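You operate a simulated robot arm through the tools that you are given. There is no shell and no other tool. Be economical: measure what you need, move in short steps, check, and stop when the job is done.

Carry out the task below with a simulated robot arm. There is one attempt and no reset: what you move stays moved.

Task
Put the 0.4 mm eyelet from the top of the skein bench on top of the yellow soap and the 0.2 mm eyelet on top of the brown small carton there.
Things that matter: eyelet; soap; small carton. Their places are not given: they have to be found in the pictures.

It is judged by the outcome, as a careful person would: the job done as asked, and still so three seconds after it is handed in. It fails if anything else is knocked over, pushed out of place, dropped, spilled or broken.

Robot
A 6-joint arm with a two-finger parallel gripper, fixed in place. Base frame: the origin is at the foot of the arm, x ahead of it, y to its left, z up; the work surface is at about z = 84. Lengths are in cm, angles in rad, forces in N, time in s.
With the tool pointing down near the work surface it reaches from about 26 to 68 cm from the base axis. Its first joint turns from -1.152 to 1.152 rad. Payload 2.9 kg.
The TCP is the grasp point between the finger pads, 3 cm short of the fingertips. In the tool frame z runs along the fingers and y along their closing line. The gripper opens to 11 cm. The fingers are 2 cm wide and 1 cm thick; the gripper's body (4.8 by 11.2 cm) begins 5.5 cm behind the TCP.
Orientation is told as [roll, pitch, yaw] about the base's x, y, z axes, in that order, counted from this pose: with the fingers straight down and closing along the base's y, the tool's x points along the base's -x, its y along +y and its z along -z.

Tools
- The arm moves only by the tool play_rows. Its argument "rows" is text: rows parted by semicolons, each of 7 numbers parted by spaces: the shift along the tool's x, y, z in mm, then the turn, a rotation vector about the tool's x, y, z in rad, then the gripper command, from -1 (fully open) to 1 (shut), values between in proportion. In form: dx dy dz rx ry rz fingers; .... A call has 1 to 12 rows; each row is the pose to reach, as a shift and turn from the pose commanded when the call began, along the tool's axes at that moment. Rows are played at 5 a second. More than 5 cm and 0.15 rad between two rows, or a gripper value outside its range, and nothing of the call is played. Where a pose cannot be reached the arm comes as near as it can. A force on the tool above 40 N (or 10 N above the force at the start of the call, whichever is more), or a blocked arm, ends the call early, and 0.2 s more pass. Each finger travels about 10.8 cm/s and halts on what it meets, pressing with about 21 N; the grip force reading is that of the motor and also rises with nothing between the fingers. The clock runs only during rows and for 0.2 s after the last one: add rows that repeat a pose to give the fingers time. The reply holds the time, the measured pose of the TCP, the force on the tool along the base axes, the opening and the grip force, in the units named above and with some noise, and new pictures: "pictures" is both (left out), scene, wrist or none.
- Cameras (640 x 400 px; columns grow to the right, rows downward): "scene" is fixed at [8.57, 43.83, 139.1]; the picture's right is [-0.66, -0.75, 0.00], its down [-0.37, 0.33, -0.87] and it looks along [0.65, -0.58, -0.49] (base axes); focal length 373 px, centre (320, 200). "wrist" rides on the gripper at [-3.6, 0, -5.7] in the tool frame; the picture's right is [0.00, -1.00, 0.00], its down [0.97, 0.00, -0.24] and it looks along [0.24, 0.00, 0.97] (tool axes); focal length 218 px, centre (320, 200).
- locate(camera, pixels): for up to 12 pixels [column, row] of the newest picture of that camera ("zoom" is the newest enlarged one), the place [x, y, z] in the base frame of the surface seen there, good to about 0.3 cm. No time passes.
- inspect(camera, box): a new picture of the part [left, top, right, bottom] of that camera's present view, enlarged. No time passes.
- job_done(): hands the job in; it is judged then, once.

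Work in short steps. Measure before you move; look again where a grasp or a placing could have gone wrong, and mend it. You have 60 turns and 120 pictures in all, those below and enlarged ones among them. Open the gripper and draw the arm clear of the work before you hand the job in, unless the task says otherwise; then end with one line.

The tools are called as name(argument=value, ...) on one line, values as JSON. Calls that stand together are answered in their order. play_rows: Moves the arm, as the interface text tells. Its arguments: {"type":"object","properties":{"rows":{"type":"string"},"pictures":{"type":"string","enum":["both","scene","wrist","none"]}},"required":["rows"]} The other tools are called the same way: locate (camera, pixels) gives the place of the surface under pixels of a picture; inspect (camera, box) takes an enlarged picture of a part of a camera's view; job_done () hands the job in.

At the start:

```text
time: 0.0
tool_pos: [36.77, -14.13, 111.26]
tool_rot: [0.0, 0.0, 0.001]
ft_force: [-0.3, -0.2, 0.6]
gripper_width: 10.98
grip_force: 0.1
```

scene: 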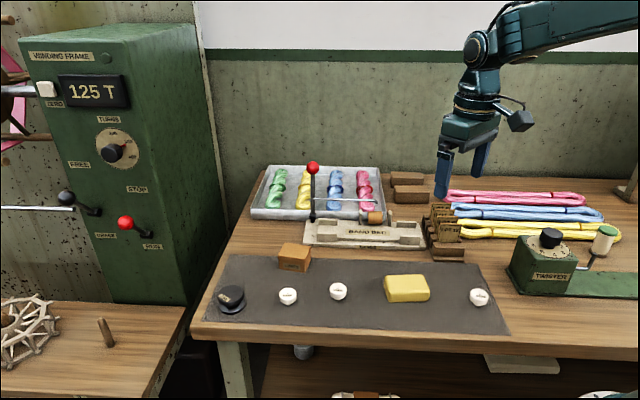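
wrist: 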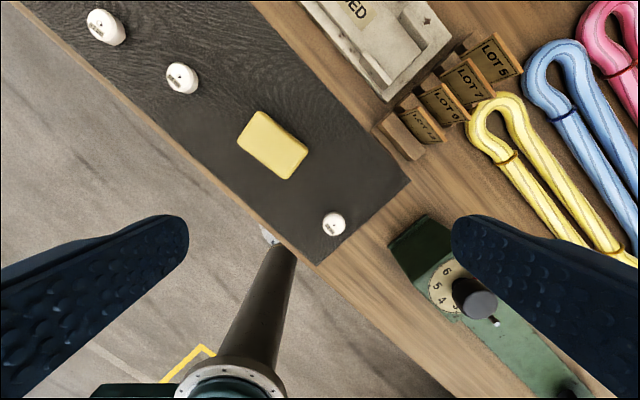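

The mat shows three white eyelets near scene pixels (288,296), (338,291), (479,297), the soap at (407,288) and the carton at (294,257). I'll enlarge them to read the labels.

inspect(camera="scene", box=[260, 270, 370, 320])

inspect(camera="scene", box=[440, 270, 520, 320])

inspect(camera="wrist", box=[70, 0, 230, 100])

inspect(camera="wrist", box=[294, 200, 374, 250])

locate(camera="scene", pixels=[[288, 292], [338, 287], [479, 293], [407, 283], [294, 250], [281, 265], [306, 266], [386, 278], [424, 277], [430, 294], [388, 297], [310, 310]])

```text
5.82 times, centred on (315, 295) of scene
```

zoom: 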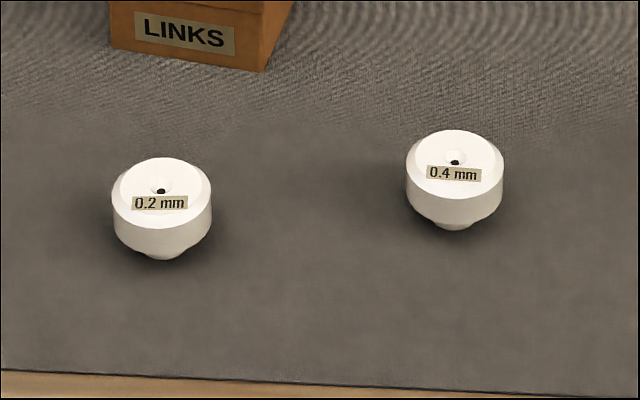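

```text
8.00 times, centred on (480, 295) of scene
```

zoom: 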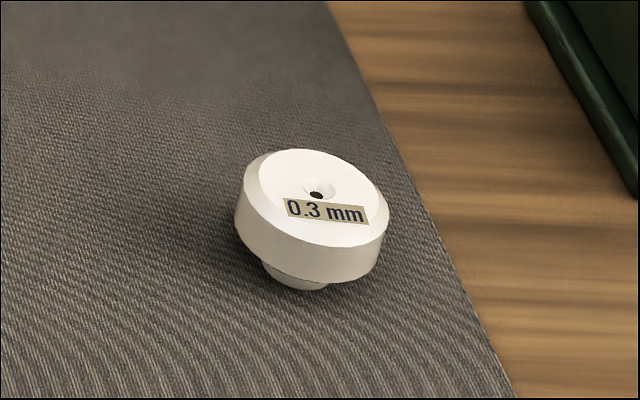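

```text
4.00 times, centred on (150, 50) of wrist
```

zoom: 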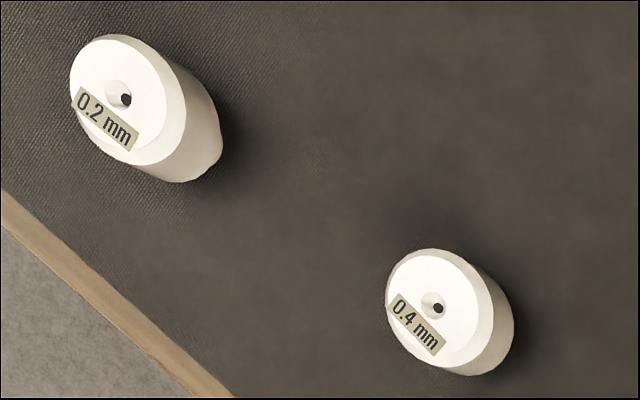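

```text
8.00 times, centred on (334, 225) of wrist
```

zoom: 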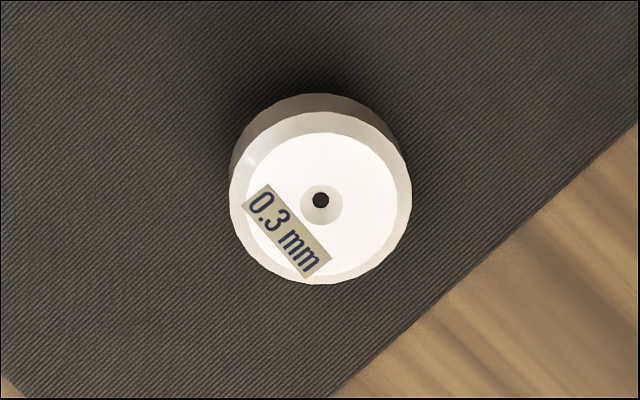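

```text
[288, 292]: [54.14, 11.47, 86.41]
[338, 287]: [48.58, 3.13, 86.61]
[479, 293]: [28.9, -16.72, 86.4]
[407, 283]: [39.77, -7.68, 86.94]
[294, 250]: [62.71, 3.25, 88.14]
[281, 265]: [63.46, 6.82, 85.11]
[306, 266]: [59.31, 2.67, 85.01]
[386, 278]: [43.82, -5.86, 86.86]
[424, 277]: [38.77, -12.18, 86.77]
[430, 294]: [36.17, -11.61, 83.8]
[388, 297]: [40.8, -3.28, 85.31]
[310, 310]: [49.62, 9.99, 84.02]
```

The 0.4 mm eyelet is the one at (338,291) and the 0.2 mm one is at (288,296). Next I'll measure the carton and soap tops, and the height of things near them such as the lever at (313,168).

locate(camera="scene", pixels=[[287, 244], [309, 250], [302, 258], [280, 254], [313, 168], [313, 215], [374, 216], [330, 240], [320, 220], [425, 219], [232, 290], [390, 293]])

inspect(camera="scene", box=[260, 200, 440, 312])

```text
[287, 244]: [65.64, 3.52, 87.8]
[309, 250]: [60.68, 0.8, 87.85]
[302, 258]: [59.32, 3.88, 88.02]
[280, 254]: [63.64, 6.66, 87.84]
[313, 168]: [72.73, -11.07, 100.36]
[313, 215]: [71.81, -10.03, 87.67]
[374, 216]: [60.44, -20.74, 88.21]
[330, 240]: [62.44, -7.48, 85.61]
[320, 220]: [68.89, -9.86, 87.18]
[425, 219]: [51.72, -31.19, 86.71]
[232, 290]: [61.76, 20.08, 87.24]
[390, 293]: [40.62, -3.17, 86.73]
```

```text
3.56 times, centred on (350, 256) of scene
```

zoom: 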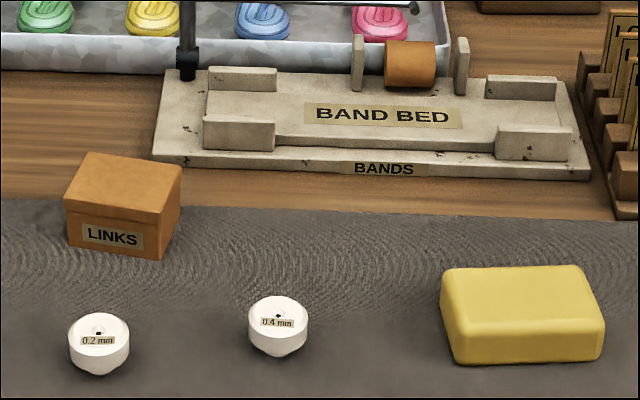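

Everything close to the path is below z 90; the lever stands at (72,-10), well away. I'll hover over the 0.4 mm eyelet with the fingers aligned with the bench edge (yaw -0.72).

play_rows(rows="-20 29 24 0 0 0.12 -0.1; -39 57 48 0 0 0.24 -0.1; -59 86 72 0 0 0.36 -0.1; -79 115 95 0 0 0.48 -0.1; -98 143 119 0 0 0.6 -0.1; -118 172 143 0 0 0.72 -0.1; -118 172 143 0 0 0.72 -0.1; -118 172 143 0 0 0.72 -0.1")

```text
time: 1.8
tool_pos: [48.49, 3.05, 96.91]
tool_rot: [-0.001, -0.002, -0.722]
ft_force: [-0.2, 0.1, -0.3]
gripper_width: 6.05
grip_force: 0.0
```

scene: 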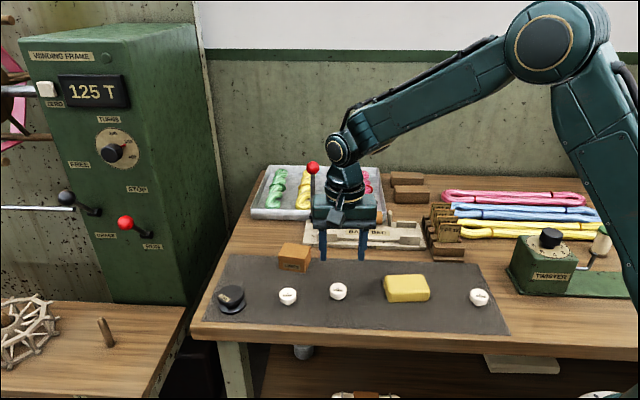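
wrist: 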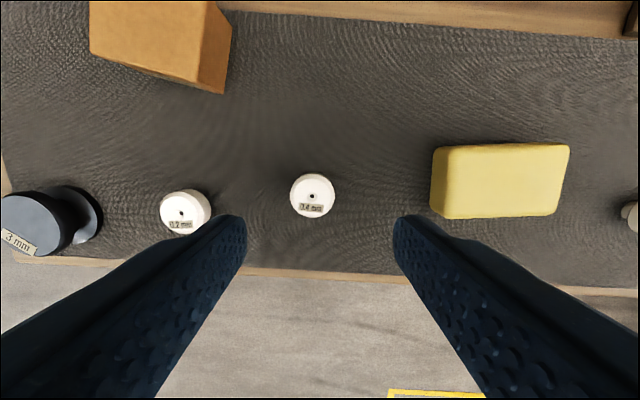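

The 0.4 mm eyelet is at wrist (312,196), a little left of centre. I'll measure its top exactly, along with the soap and the 0.2 mm eyelet.

locate(camera="wrist", pixels=[[297, 193], [330, 193], [313, 178], [313, 210], [185, 207], [434, 150], [569, 147], [557, 213], [442, 217], [500, 180], [180, 60]])

inspect(camera="wrist", box=[264, 160, 360, 220])

```text
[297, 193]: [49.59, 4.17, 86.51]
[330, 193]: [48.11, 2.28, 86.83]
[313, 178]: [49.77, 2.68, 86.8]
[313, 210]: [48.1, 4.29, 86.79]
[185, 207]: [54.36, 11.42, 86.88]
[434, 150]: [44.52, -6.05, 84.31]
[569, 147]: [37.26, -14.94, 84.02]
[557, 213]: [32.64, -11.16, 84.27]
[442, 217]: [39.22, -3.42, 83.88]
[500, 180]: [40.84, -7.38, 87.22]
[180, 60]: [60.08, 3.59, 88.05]
```

```text
6.67 times, centred on (312, 190) of wrist
```

zoom: 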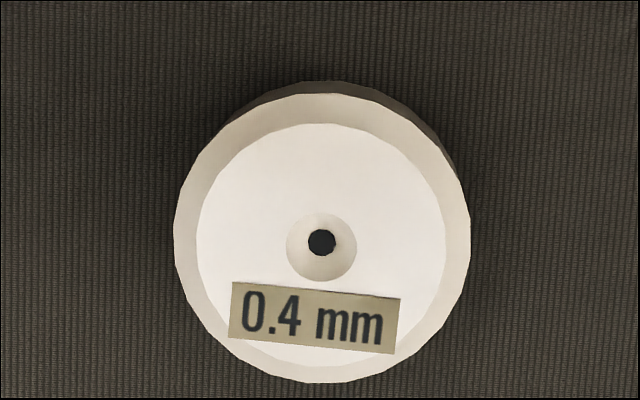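

The eyelet is about 3.4 cm wide with its top at z 86.7, offset 0.6 cm along tool +y. I'll centre on it and descend to TCP z of about 87.6, then close.

play_rows(rows="0.5 6 0 0 0 0 -0.1; 0.5 6 35 0 0 0 -0.1; 0.5 6 65 0 0 0 -0.1; 0.5 6 85 0 0 0 -0.1; 0.5 6 93 0 0 0 -0.1; 0.5 6 93 0 0 0 -0.1; 0.5 6 93 0 0 0 0.3; 0.5 6 93 0 0 0 0.6; 0.5 6 93 0 0 0 0.6; 0.5 6 93 0 0 0 0.6")

```text
time: 4.0
tool_pos: [48.96, 3.49, 87.77]
tool_rot: [0.001, 0.0, -0.721]
ft_force: [0.5, -0.2, -0.9]
gripper_width: 3.25
grip_force: 20.7
```

scene: 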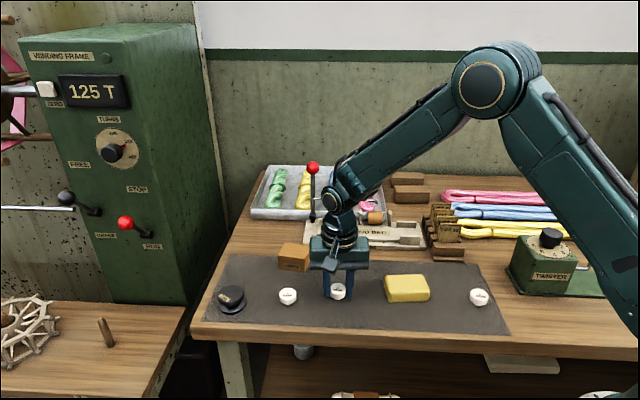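
wrist: 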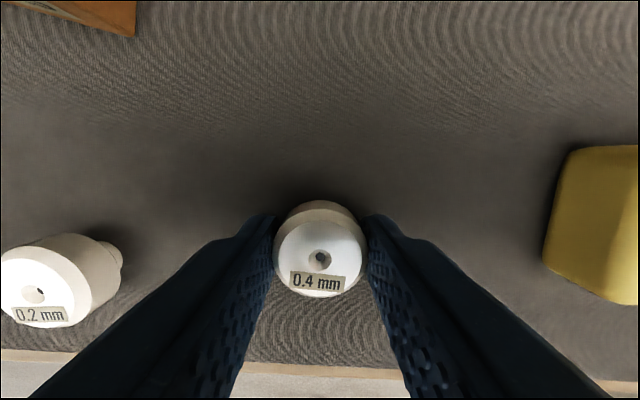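

Gripped at 3.25 cm. I'll lift 6 cm and carry it above the soap (about (39.9,-7.7)).

play_rows(rows="0 0 -20 0 0 0 0.6; 0 0 -60 0 0 0 0.6; -2 -36 -60 0 0 0 0.6; -3 -72 -60 0 0 0 0.6; -5 -108 -60 0 0 0 0.6; -6 -143 -60 0 0 0 0.6; -6 -143 -60 0 0 0 0.6; -6 -143 -60 0 0 0 0.6")

```text
time: 5.8
tool_pos: [39.82, -7.69, 93.67]
tool_rot: [0.0, -0.002, -0.72]
ft_force: [0.0, 0.3, -0.3]
gripper_width: 2.21
grip_force: 0.0
```

scene: 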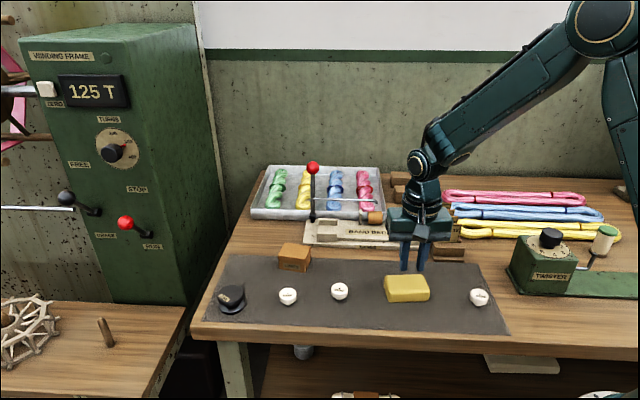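
wrist: 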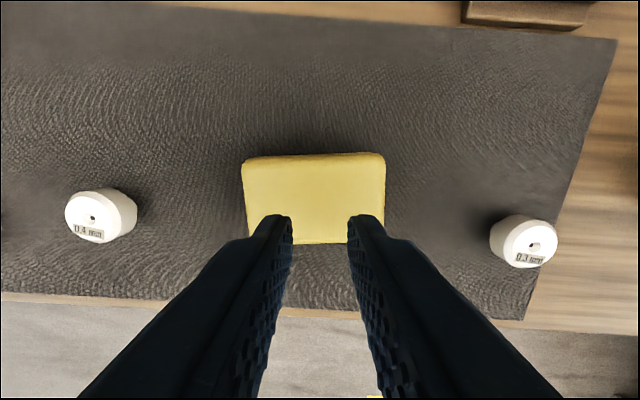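

The eyelet slipped out and remains near its old place (wrist (100,215)). I'll look closely at its shape and state before retrying.

inspect(camera="scene", box=[318, 275, 366, 305])

inspect(camera="wrist", box=[60, 175, 156, 235])

locate(camera="wrist", pixels=[[93, 215], [246, 160], [382, 156], [383, 208], [248, 208], [314, 190], [70, 215], [115, 215]])

```text
13.33 times, centred on (342, 290) of scene
```

zoom: 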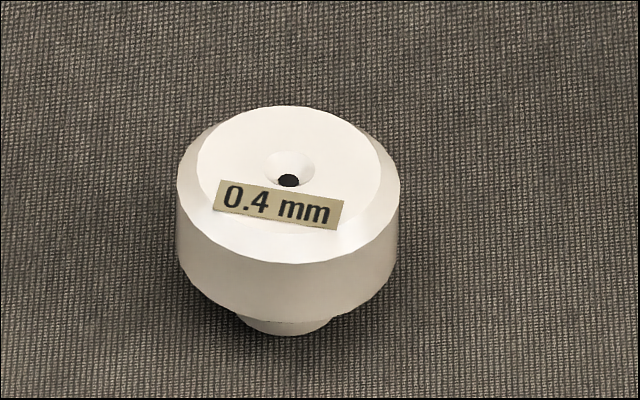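

```text
6.67 times, centred on (108, 205) of wrist
```

zoom: 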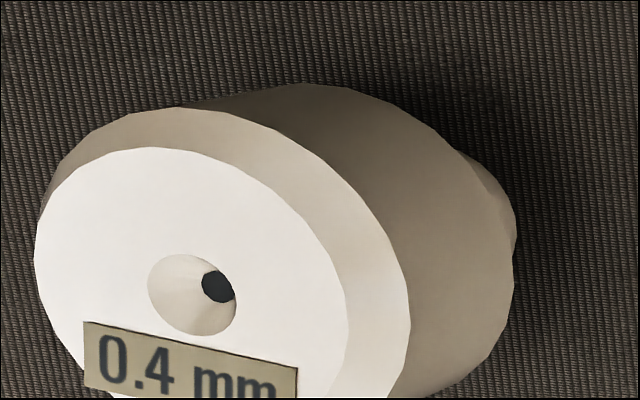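

```text
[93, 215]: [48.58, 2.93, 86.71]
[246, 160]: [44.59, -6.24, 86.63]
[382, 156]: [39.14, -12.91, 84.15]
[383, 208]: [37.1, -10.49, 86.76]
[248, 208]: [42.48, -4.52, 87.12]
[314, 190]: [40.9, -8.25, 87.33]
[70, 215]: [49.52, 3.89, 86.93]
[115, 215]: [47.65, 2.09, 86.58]
```

The eyelet still stands upright, shifted by about 0.3 cm. The pads likely held only near their rounded tips and let it slip as I lifted quickly. I'll go back above it with the gripper reopened and re-measure.

play_rows(rows="0 0 -20 0 0 0 -0.1; 2 40 -20 0 0 0 -0.1; 3 80 -20 0 0 0 -0.1; 4 120 -20 0 0 0 -0.1; 5 142 -20 0 0 0 -0.1; 5 142 -20 0 0 0 -0.1; 5 142 -20 0 0 0 -0.1", pictures="wrist")

inspect(camera="wrist", box=[264, 170, 360, 230])

```text
time: 7.4
tool_pos: [48.73, 3.38, 95.61]
tool_rot: [0.001, 0.001, -0.721]
ft_force: [0.6, 0.3, 0.6]
gripper_width: 6.04
grip_force: 0.0
```

wrist: 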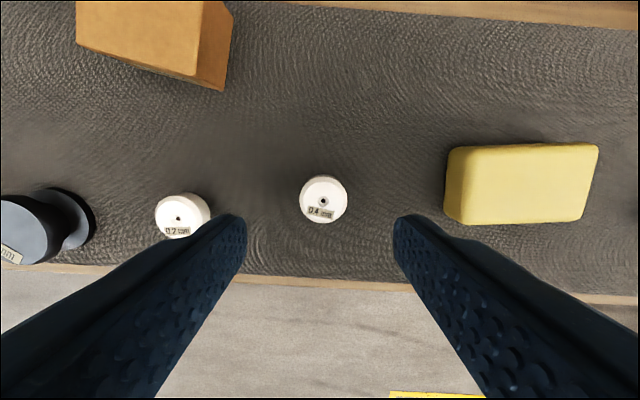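

```text
6.67 times, centred on (312, 200) of wrist
```

zoom: 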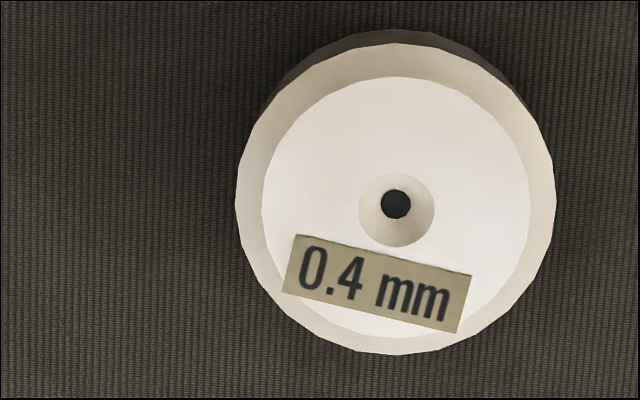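

The eyelet is at (323,200), so it needs -0.23 cm along tool y. I'll go deeper this time (TCP z 87.3), close fully with time to settle, then check.

play_rows(rows="0.5 -2.3 40 0 0 0 -0.1; 0.5 -2.3 70 0 0 0 -0.1; 0.5 -2.3 83 0 0 0 -0.1; 0.5 -2.3 83 0 0 0 -0.1; 0.5 -2.3 83 0 0 0 0.3; 0.5 -2.3 83 0 0 0 1; 0.5 -2.3 83 0 0 0 1; 0.5 -2.3 83 0 0 0 1; 0.5 -2.3 83 0 0 0 1", pictures="both")

inspect(camera="scene", box=[308, 265, 372, 305])

```text
time: 9.4
tool_pos: [48.74, 3.27, 87.44]
tool_rot: [0.001, 0.0, -0.722]
ft_force: [-0.3, 0.5, 0.6]
gripper_width: 3.26
grip_force: 21.3
```

scene: 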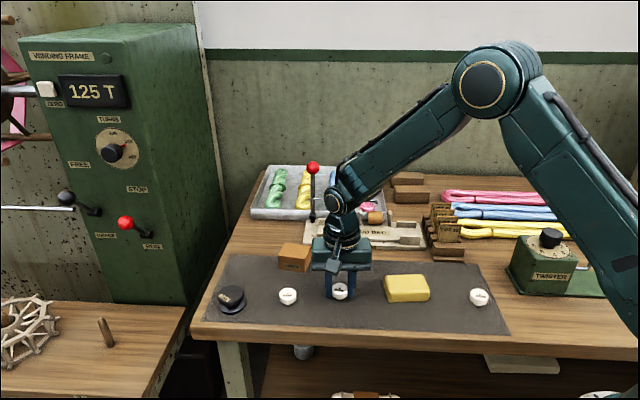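
wrist: 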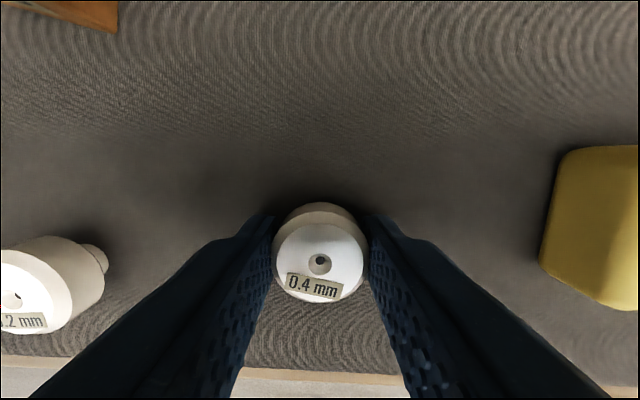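

```text
10.00 times, centred on (340, 285) of scene
```

zoom: 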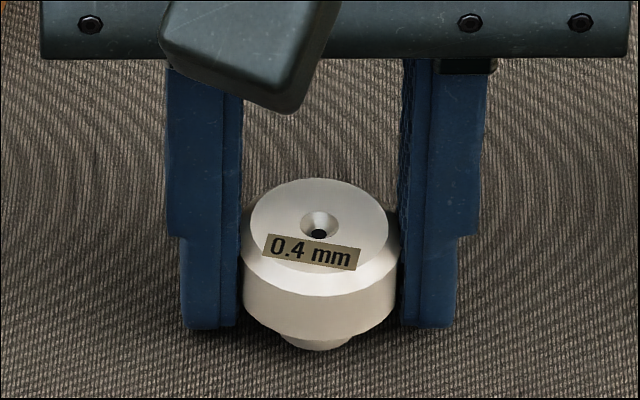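

The pads straddle the wall well, at 3.26 cm and 21 N. I'll lift slowly by 1.5 cm and check.

play_rows(rows="0 0 -1 0 0 0 1; 0 0 -2 0 0 0 1; 0 0 -4 0 0 0 1; 0 0 -6 0 0 0 1; 0 0 -9 0 0 0 1; 0 0 -12 0 0 0 1; 0 0 -15 0 0 0 1; 0 0 -15 0 0 0 1", pictures="wrist")

inspect(camera="scene", box=[308, 265, 372, 305])

```text
time: 11.2
tool_pos: [48.85, 3.13, 88.93]
tool_rot: [0.0, 0.001, -0.72]
ft_force: [-0.6, -0.2, -0.5]
gripper_width: 3.23
grip_force: 20.8
```

wrist: 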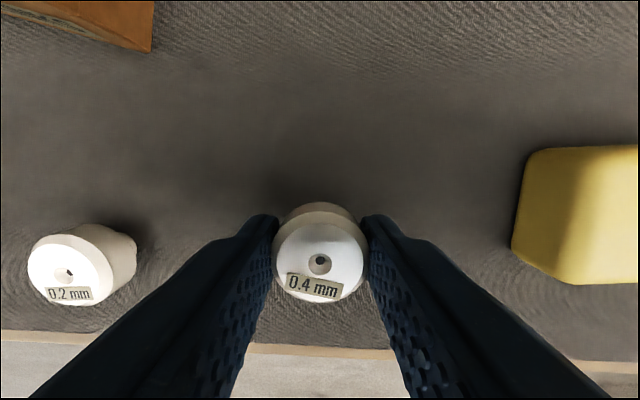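

```text
10.00 times, centred on (340, 285) of scene
```

zoom: 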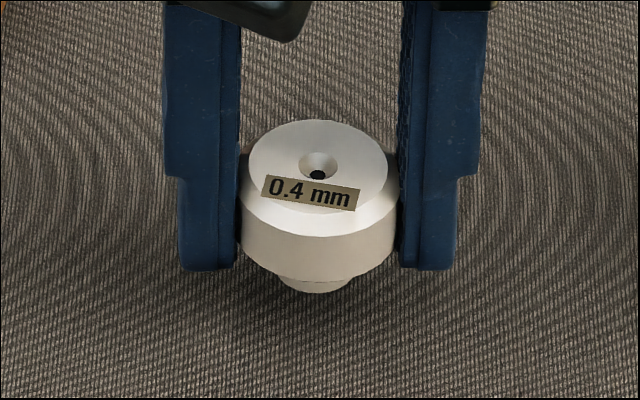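

It's held firmly. I'll lift gently to about 93.5 and carry it over the soap in smaller steps.

play_rows(rows="0 0 -8 0 0 0 1; 0 0 -20 0 0 0 1; 0 0 -34 0 0 0 1; 0 0 -45 0 0 0 1; -1 -12 -45 0 0 0 1; -2 -35 -45 0 0 0 1; -3 -60 -45 0 0 0 1; -4 -85 -45 0 0 0 1; -5 -110 -45 0 0 0 1; -6 -130 -45 0 0 0 1; -6 -141 -45 0 0 0 1; -6 -141 -45 0 0 0 1")

inspect(camera="scene", box=[368, 250, 448, 310])

```text
time: 13.8
tool_pos: [39.75, -7.84, 93.5]
tool_rot: [0.001, -0.001, -0.719]
ft_force: [-0.6, 0.7, -1.1]
gripper_width: 3.22
grip_force: 21.3
```

scene: 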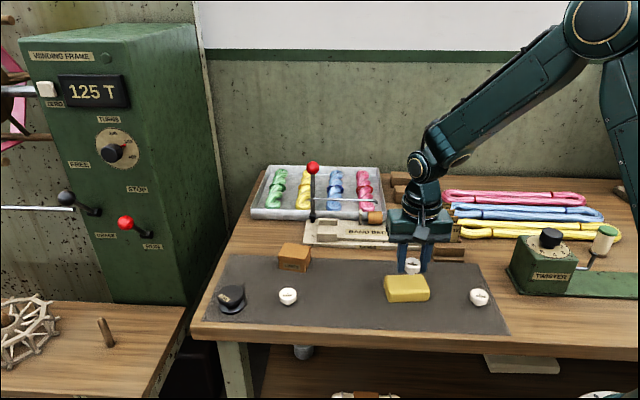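
wrist: 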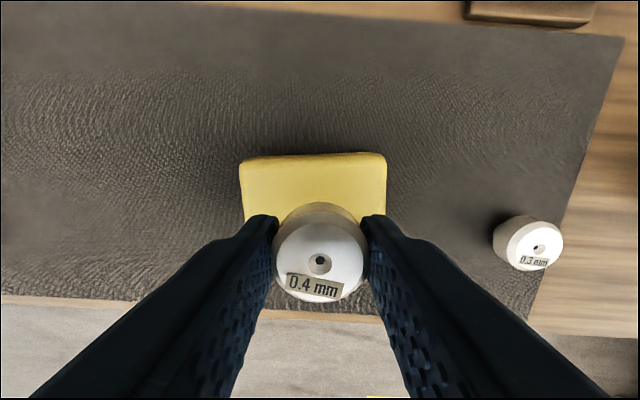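

```text
6.67 times, centred on (408, 280) of scene
```

zoom: 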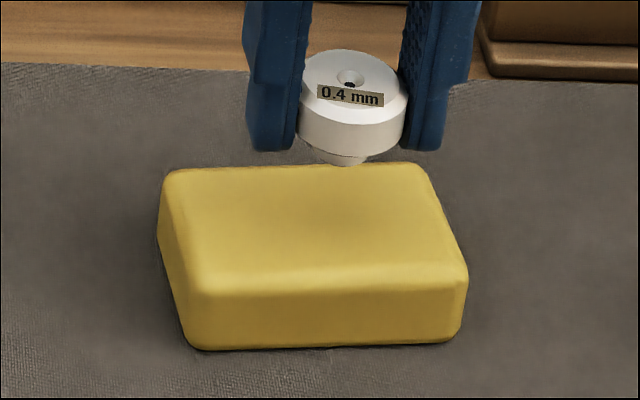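

The eyelet hangs over the soap, about 0.4 cm off along its length. I'll correct by +0.4 cm along tool y and lower close to the soap top.

play_rows(rows="0 4 0 0 0 0 1; 0 4 10 0 0 0 1; 0 4 18 0 0 0 1; 0 4 23 0 0 0 1; 0 4 26 0 0 0 1; 0 4 26 0 0 0 1", pictures="none")

inspect(camera="scene", box=[368, 250, 448, 310])

```text
time: 15.2
tool_pos: [40.18, -7.53, 90.83]
tool_rot: [0.001, 0.0, -0.72]
ft_force: [0.2, -0.1, -0.3]
gripper_width: 3.22
grip_force: 20.6
```

```text
6.67 times, centred on (408, 280) of scene
```

zoom: 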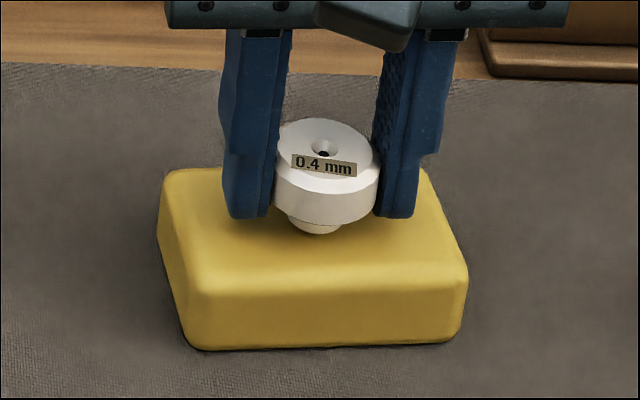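

It's centred and just above the top. I'll creep down in 1 mm rows watching the force.

play_rows(rows="0 0 1 0 0 0 1; 0 0 2 0 0 0 1; 0 0 3 0 0 0 1; 0 0 3 0 0 0 1", pictures="none")

inspect(camera="scene", box=[384, 260, 432, 290])

```text
time: 16.2
tool_pos: [40.16, -7.44, 90.53]
tool_rot: [0.001, -0.002, -0.721]
ft_force: [-1.2, 1.3, 13.8]
gripper_width: 3.23
grip_force: 20.6
```

```text
13.33 times, centred on (408, 275) of scene
```

zoom: 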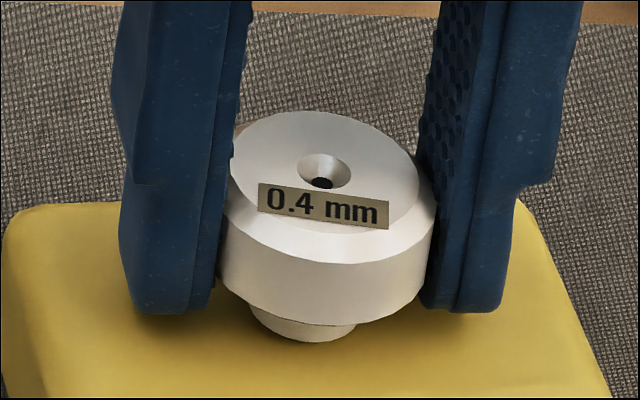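

Contact is felt at 13.8 N. I'll ease up 1 mm, open the fingers gently and rise straight up.

play_rows(rows="0 0 -1 0 0 0 1; 0 0 -1 0 0 0 0.3; 0 0 -1 0 0 0 0.1; 0 0 -1 0 0 0 -0.05; 0 0 -1 0 0 0 -0.1; 0 0 -15 0 0 0 -0.1; 0 0 -40 0 0 0 -0.1; 0 0 -75 0 0 0 -0.1; 0 0 -75 0 0 0 -0.1")

inspect(camera="scene", box=[368, 250, 448, 310])

```text
time: 18.2
tool_pos: [40.08, -7.42, 98.0]
tool_rot: [0.0, 0.0, -0.721]
ft_force: [0.0, 0.2, -1.3]
gripper_width: 6.03
grip_force: 0.0
```

scene: 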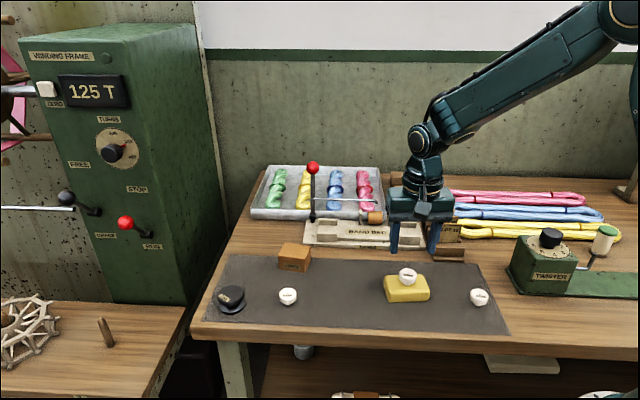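
wrist: 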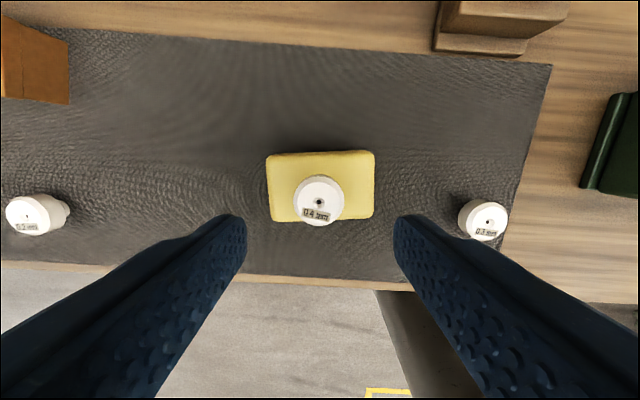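

```text
6.67 times, centred on (408, 280) of scene
```

zoom: 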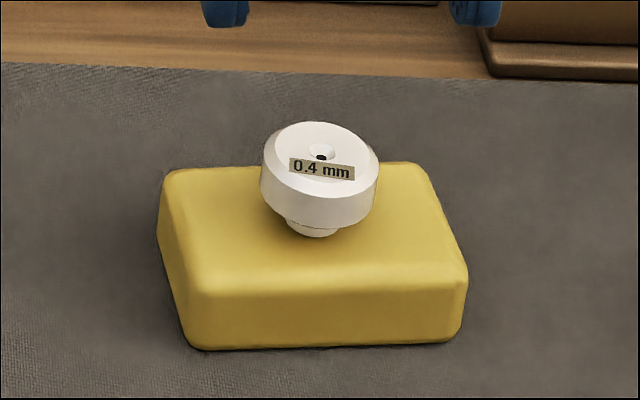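

The 0.4 mm eyelet stands on the soap. Next I'll move above the 0.2 mm eyelet near (54.2,11.5).

play_rows(rows="3 39 0 0 0 0 -0.1; 6 78 0 0 0 0 -0.1; 9 117 4 0 0 0 -0.1; 12 156 8 0 0 0 -0.1; 15 195 14 0 0 0 -0.1; 19 235 22 0 0 0 -0.1; 19 235 22 0 0 0 -0.1; 19 235 22 0 0 0 -0.1", pictures="wrist")

inspect(camera="wrist", box=[264, 170, 360, 230])

```text
time: 20.0
tool_pos: [54.29, 11.47, 95.77]
tool_rot: [-0.001, 0.0, -0.72]
ft_force: [0.6, 1.1, 0.4]
gripper_width: 6.05
grip_force: 0.0
```

wrist: 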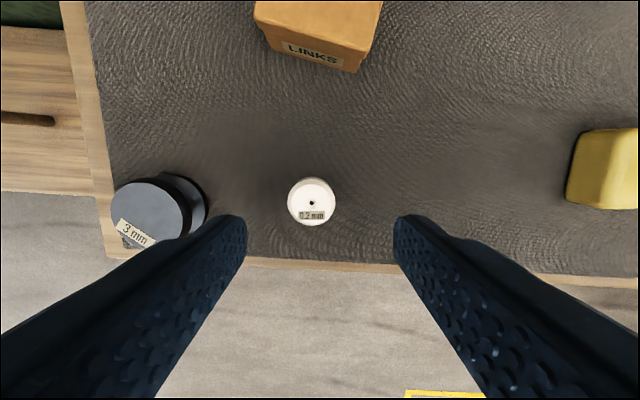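

```text
6.67 times, centred on (312, 200) of wrist
```

zoom: 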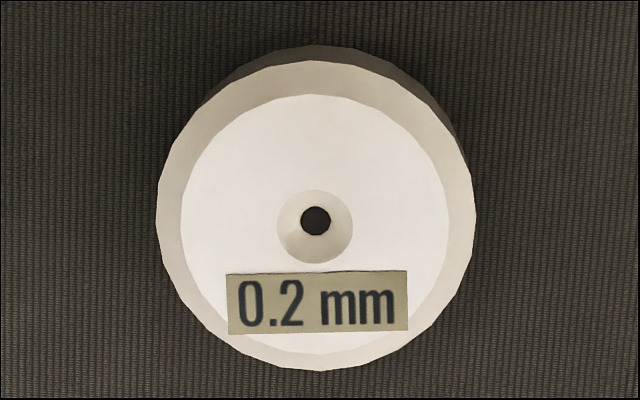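

The 0.2 mm eyelet is at (311,203): shift +0.6 cm along y and +0.25 cm along x, then descend 8.4 cm, close, and lift slowly a little.

play_rows(rows="2.5 6 0 0 0 0 -0.1; 2.5 6 40 0 0 0 -0.1; 2.5 6 70 0 0 0 -0.1; 2.5 6 84 0 0 0 -0.1; 2.5 6 84 0 0 0 -0.1; 2.5 6 84 0 0 0 0.3; 2.5 6 84 0 0 0 1; 2.5 6 84 0 0 0 1; 2.5 6 84 0 0 0 1; 2.5 6 84 0 0 0 1", pictures="wrist")

inspect(camera="scene", box=[256, 270, 320, 310])

```text
time: 22.2
tool_pos: [54.51, 12.08, 87.22]
tool_rot: [0.001, 0.0, -0.721]
ft_force: [0.6, -0.6, -0.3]
gripper_width: 3.22
grip_force: 21.0
```

wrist: 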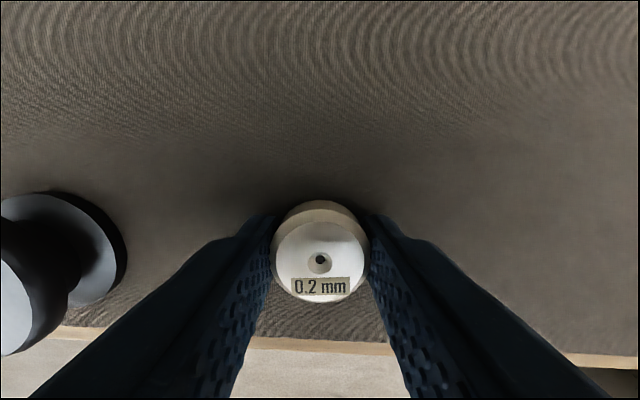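

```text
10.00 times, centred on (288, 290) of scene
```

zoom: 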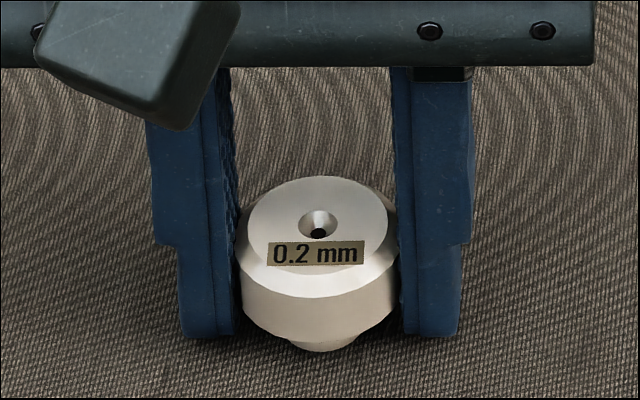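

Good grip. I'll lift slowly to about z 94.7.

play_rows(rows="0 0 -1 0 0 0 1; 0 0 -3 0 0 0 1; 0 0 -6 0 0 0 1; 0 0 -10 0 0 0 1; 0 0 -16 0 0 0 1; 0 0 -24 0 0 0 1; 0 0 -34 0 0 0 1; 0 0 -45 0 0 0 1; 0 0 -57 0 0 0 1; 0 0 -68 0 0 0 1; 0 0 -75 0 0 0 1; 0 0 -75 0 0 0 1", pictures="scene")

```text
time: 24.8
tool_pos: [54.52, 12.14, 94.87]
tool_rot: [-0.001, -0.001, -0.72]
ft_force: [0.2, 0.1, -0.1]
gripper_width: 3.23
grip_force: 20.5
```

scene: 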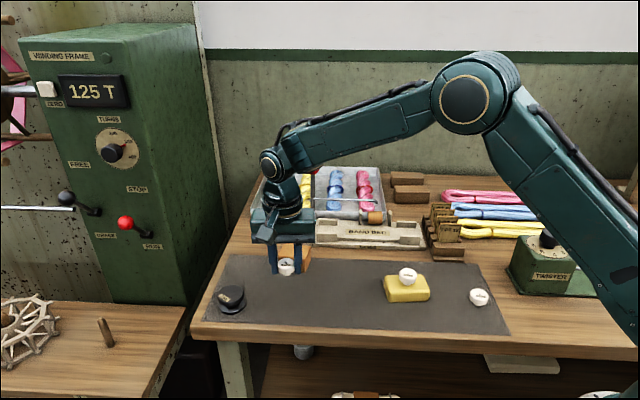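

Held. I'll carry it above the carton top centre (about (62.3,3.6)) in gentle steps.

play_rows(rows="-5 -1 0 0 0 0 1; -18 -2 0 0 0 0 1; -36 -4 0 0 0 0 1; -56 -6 0 0 0 0 1; -76 -9 0 0 0 0 1; -94 -11 0 0 0 0 1; -108 -12 0 0 0 0 1; -115 -13 0 0 0 0 1; -115 -13 0 0 0 0 1")

inspect(camera="scene", box=[254, 220, 334, 280])

```text
time: 26.8
tool_pos: [62.19, 3.5, 94.83]
tool_rot: [0.0, 0.0, -0.719]
ft_force: [-0.1, -0.5, -0.6]
gripper_width: 3.26
grip_force: 21.5
```

scene: 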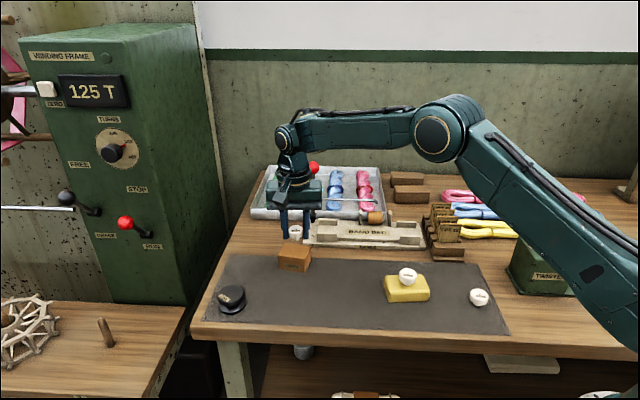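
wrist: 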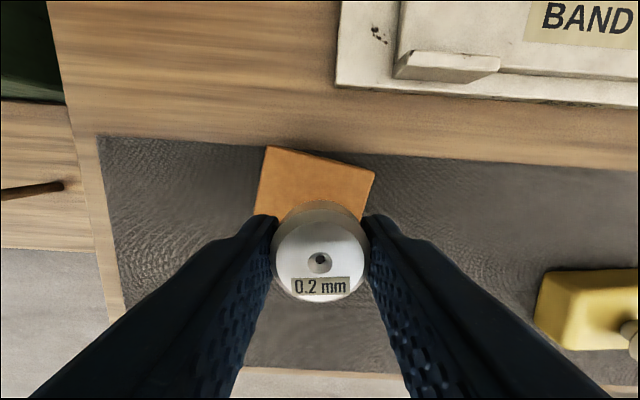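

```text
6.67 times, centred on (294, 250) of scene
```

zoom: 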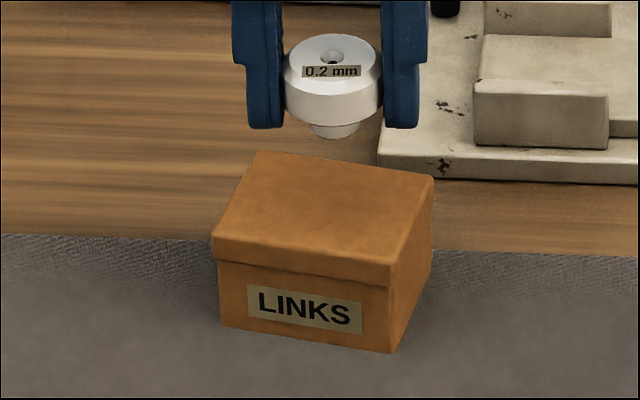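

The landing point projects about 0.4 cm right of the carton's top centre (zoom (323,208)). I'll correct +4 mm y, +2 mm x and lower close to the top.

play_rows(rows="2 4 0 0 0 0 1; 2 4 10 0 0 0 1; 2 4 20 0 0 0 1; 2 4 28 0 0 0 1; 2 4 32 0 0 0 1; 2 4 32 0 0 0 1", pictures="none")

inspect(camera="scene", box=[254, 220, 334, 280])

```text
time: 28.2
tool_pos: [62.34, 3.94, 91.81]
tool_rot: [-0.001, 0.001, -0.72]
ft_force: [1.0, -0.3, 0.1]
gripper_width: 3.21
grip_force: 21.4
```

```text
6.67 times, centred on (294, 250) of scene
```

zoom: 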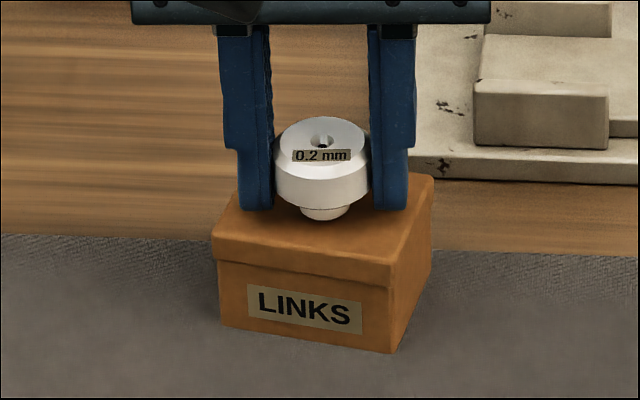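

The eyelet seems slightly toward the front of the carton top. I'll measure it directly in the zoom.

locate(camera="zoom", pixels=[[322, 134], [323, 150], [325, 190], [325, 216], [325, 230], [220, 236], [390, 262], [430, 178]])

inspect(camera="wrist", box=[220, 120, 420, 320])

```text
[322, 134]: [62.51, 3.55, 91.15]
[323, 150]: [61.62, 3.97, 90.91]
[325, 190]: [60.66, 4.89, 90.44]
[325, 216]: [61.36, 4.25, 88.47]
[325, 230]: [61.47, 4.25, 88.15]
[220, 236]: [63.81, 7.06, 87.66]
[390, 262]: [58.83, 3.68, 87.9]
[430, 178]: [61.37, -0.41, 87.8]
```

```text
2.00 times, centred on (320, 220) of wrist
```

zoom: 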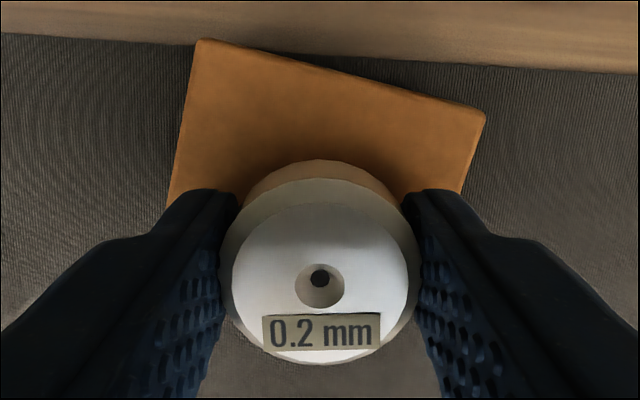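

The eyelet's axis is at about (61.9,3.8) and the carton's centre at about (62.4,3.5). I'll shift 5 mm toward the back and creep down to contact.

play_rows(rows="-3 0 0 0 0 0 1; -5 0 0 0 0 0 1; -5 0 1 0 0 0 1; -5 0 2 0 0 0 1; -5 0 3 0 0 0 1; -5 0 3 0 0 0 1", pictures="none")

inspect(camera="scene", box=[254, 220, 334, 280])

```text
time: 29.6
tool_pos: [62.64, 3.63, 91.47]
tool_rot: [-0.001, 0.0, -0.72]
ft_force: [-0.4, -1.1, -1.3]
gripper_width: 3.22
grip_force: 21.0
```

```text
6.67 times, centred on (294, 250) of scene
```

zoom: 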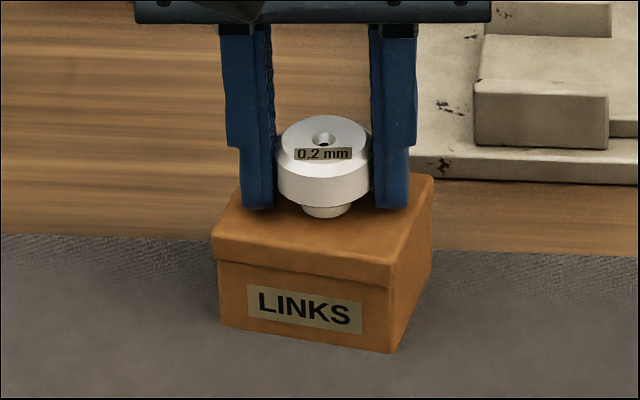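

No contact yet. I'll creep down up to 2 mm more in half-millimetre rows.

play_rows(rows="0 0 0.5 0 0 0 1; 0 0 1 0 0 0 1; 0 0 1.5 0 0 0 1; 0 0 2 0 0 0 1", pictures="none")

```text
time: 30.6
tool_pos: [62.77, 3.7, 91.18]
tool_rot: [0.003, -0.001, -0.72]
ft_force: [-0.2, 1.4, 3.5]
gripper_width: 3.21
grip_force: 21.3
```

Light contact at 3.5 N. I'll open gently in place and rise.

play_rows(rows="0 0 0 0 0 0 0.3; 0 0 0 0 0 0 0.1; 0 0 0 0 0 0 -0.05; 0 0 0 0 0 0 -0.1; 0 0 -15 0 0 0 -0.1; 0 0 -40 0 0 0 -0.1; 0 0 -80 0 0 0 -0.1; 0 0 -120 0 0 0 -0.1; 0 0 -120 0 0 0 -0.1")

inspect(camera="scene", box=[254, 220, 334, 280])

```text
time: 32.6
tool_pos: [62.7, 3.66, 103.23]
tool_rot: [0.001, 0.002, -0.722]
ft_force: [0.1, 0.1, 0.5]
gripper_width: 6.08
grip_force: 0.2
```

scene: 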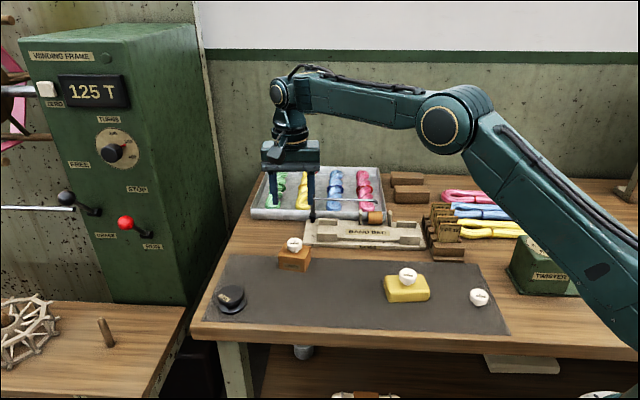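
wrist: 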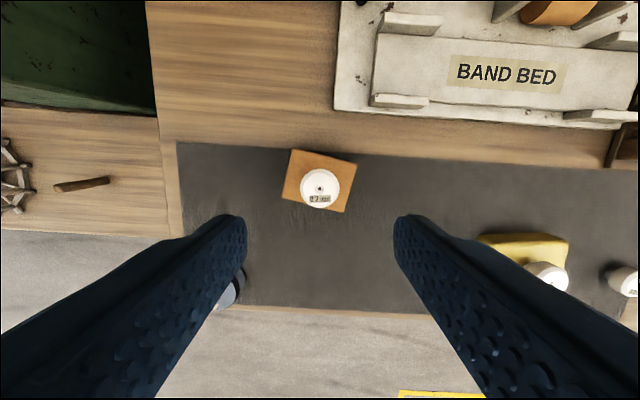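

```text
6.67 times, centred on (294, 250) of scene
```

zoom: 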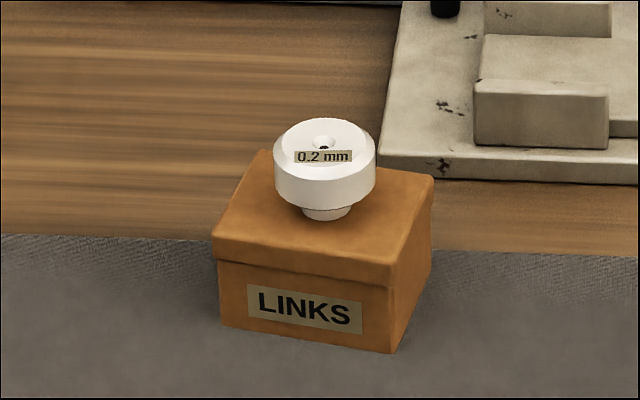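

Both eyelets stand on their targets. I'll draw the arm up and back, open the gripper, then take a final look.

play_rows(rows="0 0 -40 0 0 0 -0.1; 0 -20 -80 0 0 0 -0.1; 0 -60 -90 0 0 0 -0.3; 0 -100 -90 0 0 0 -0.6; 0 -140 -90 0 0 0 -1; 0 -140 -90 0 0 0 -1; 0 -140 -90 0 0 0 -1", pictures="scene")

inspect(camera="scene", box=[260, 200, 440, 312])

```text
time: 34.2
tool_pos: [53.42, -6.96, 112.33]
tool_rot: [0.001, -0.001, -0.719]
ft_force: [-0.2, 0.2, 1.5]
gripper_width: 11.0
grip_force: 0.0
```

scene: 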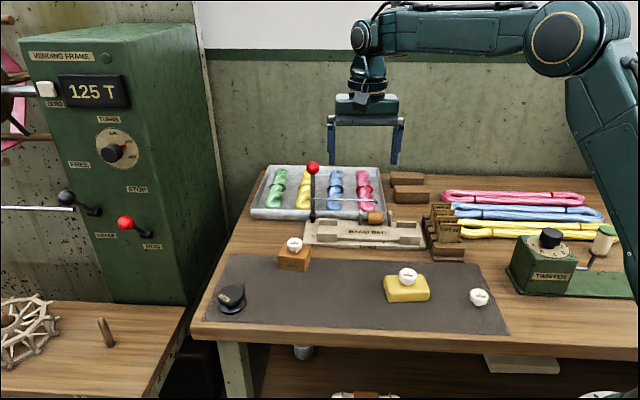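

```text
3.56 times, centred on (350, 256) of scene
```

zoom: 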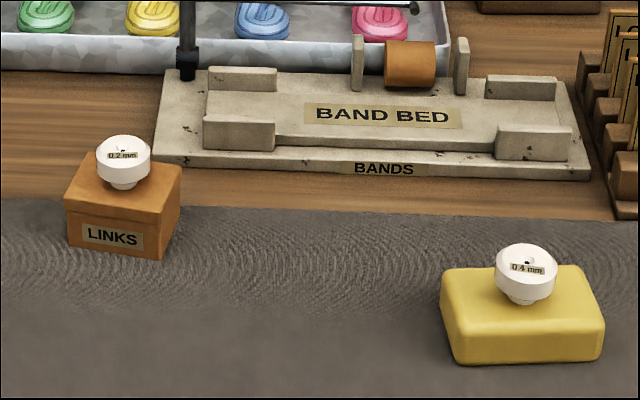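

Both eyelets are in place, nothing else has moved, and the arm is clear, so I'm handing the job in.

job_done()

```text
The job is handed in.
```

The 0.4 mm eyelet is on the yellow soap and the 0.2 mm eyelet is on the brown carton; the 0.4 mm one slipped on the first lift and stayed upright on the mat, and the second try held.
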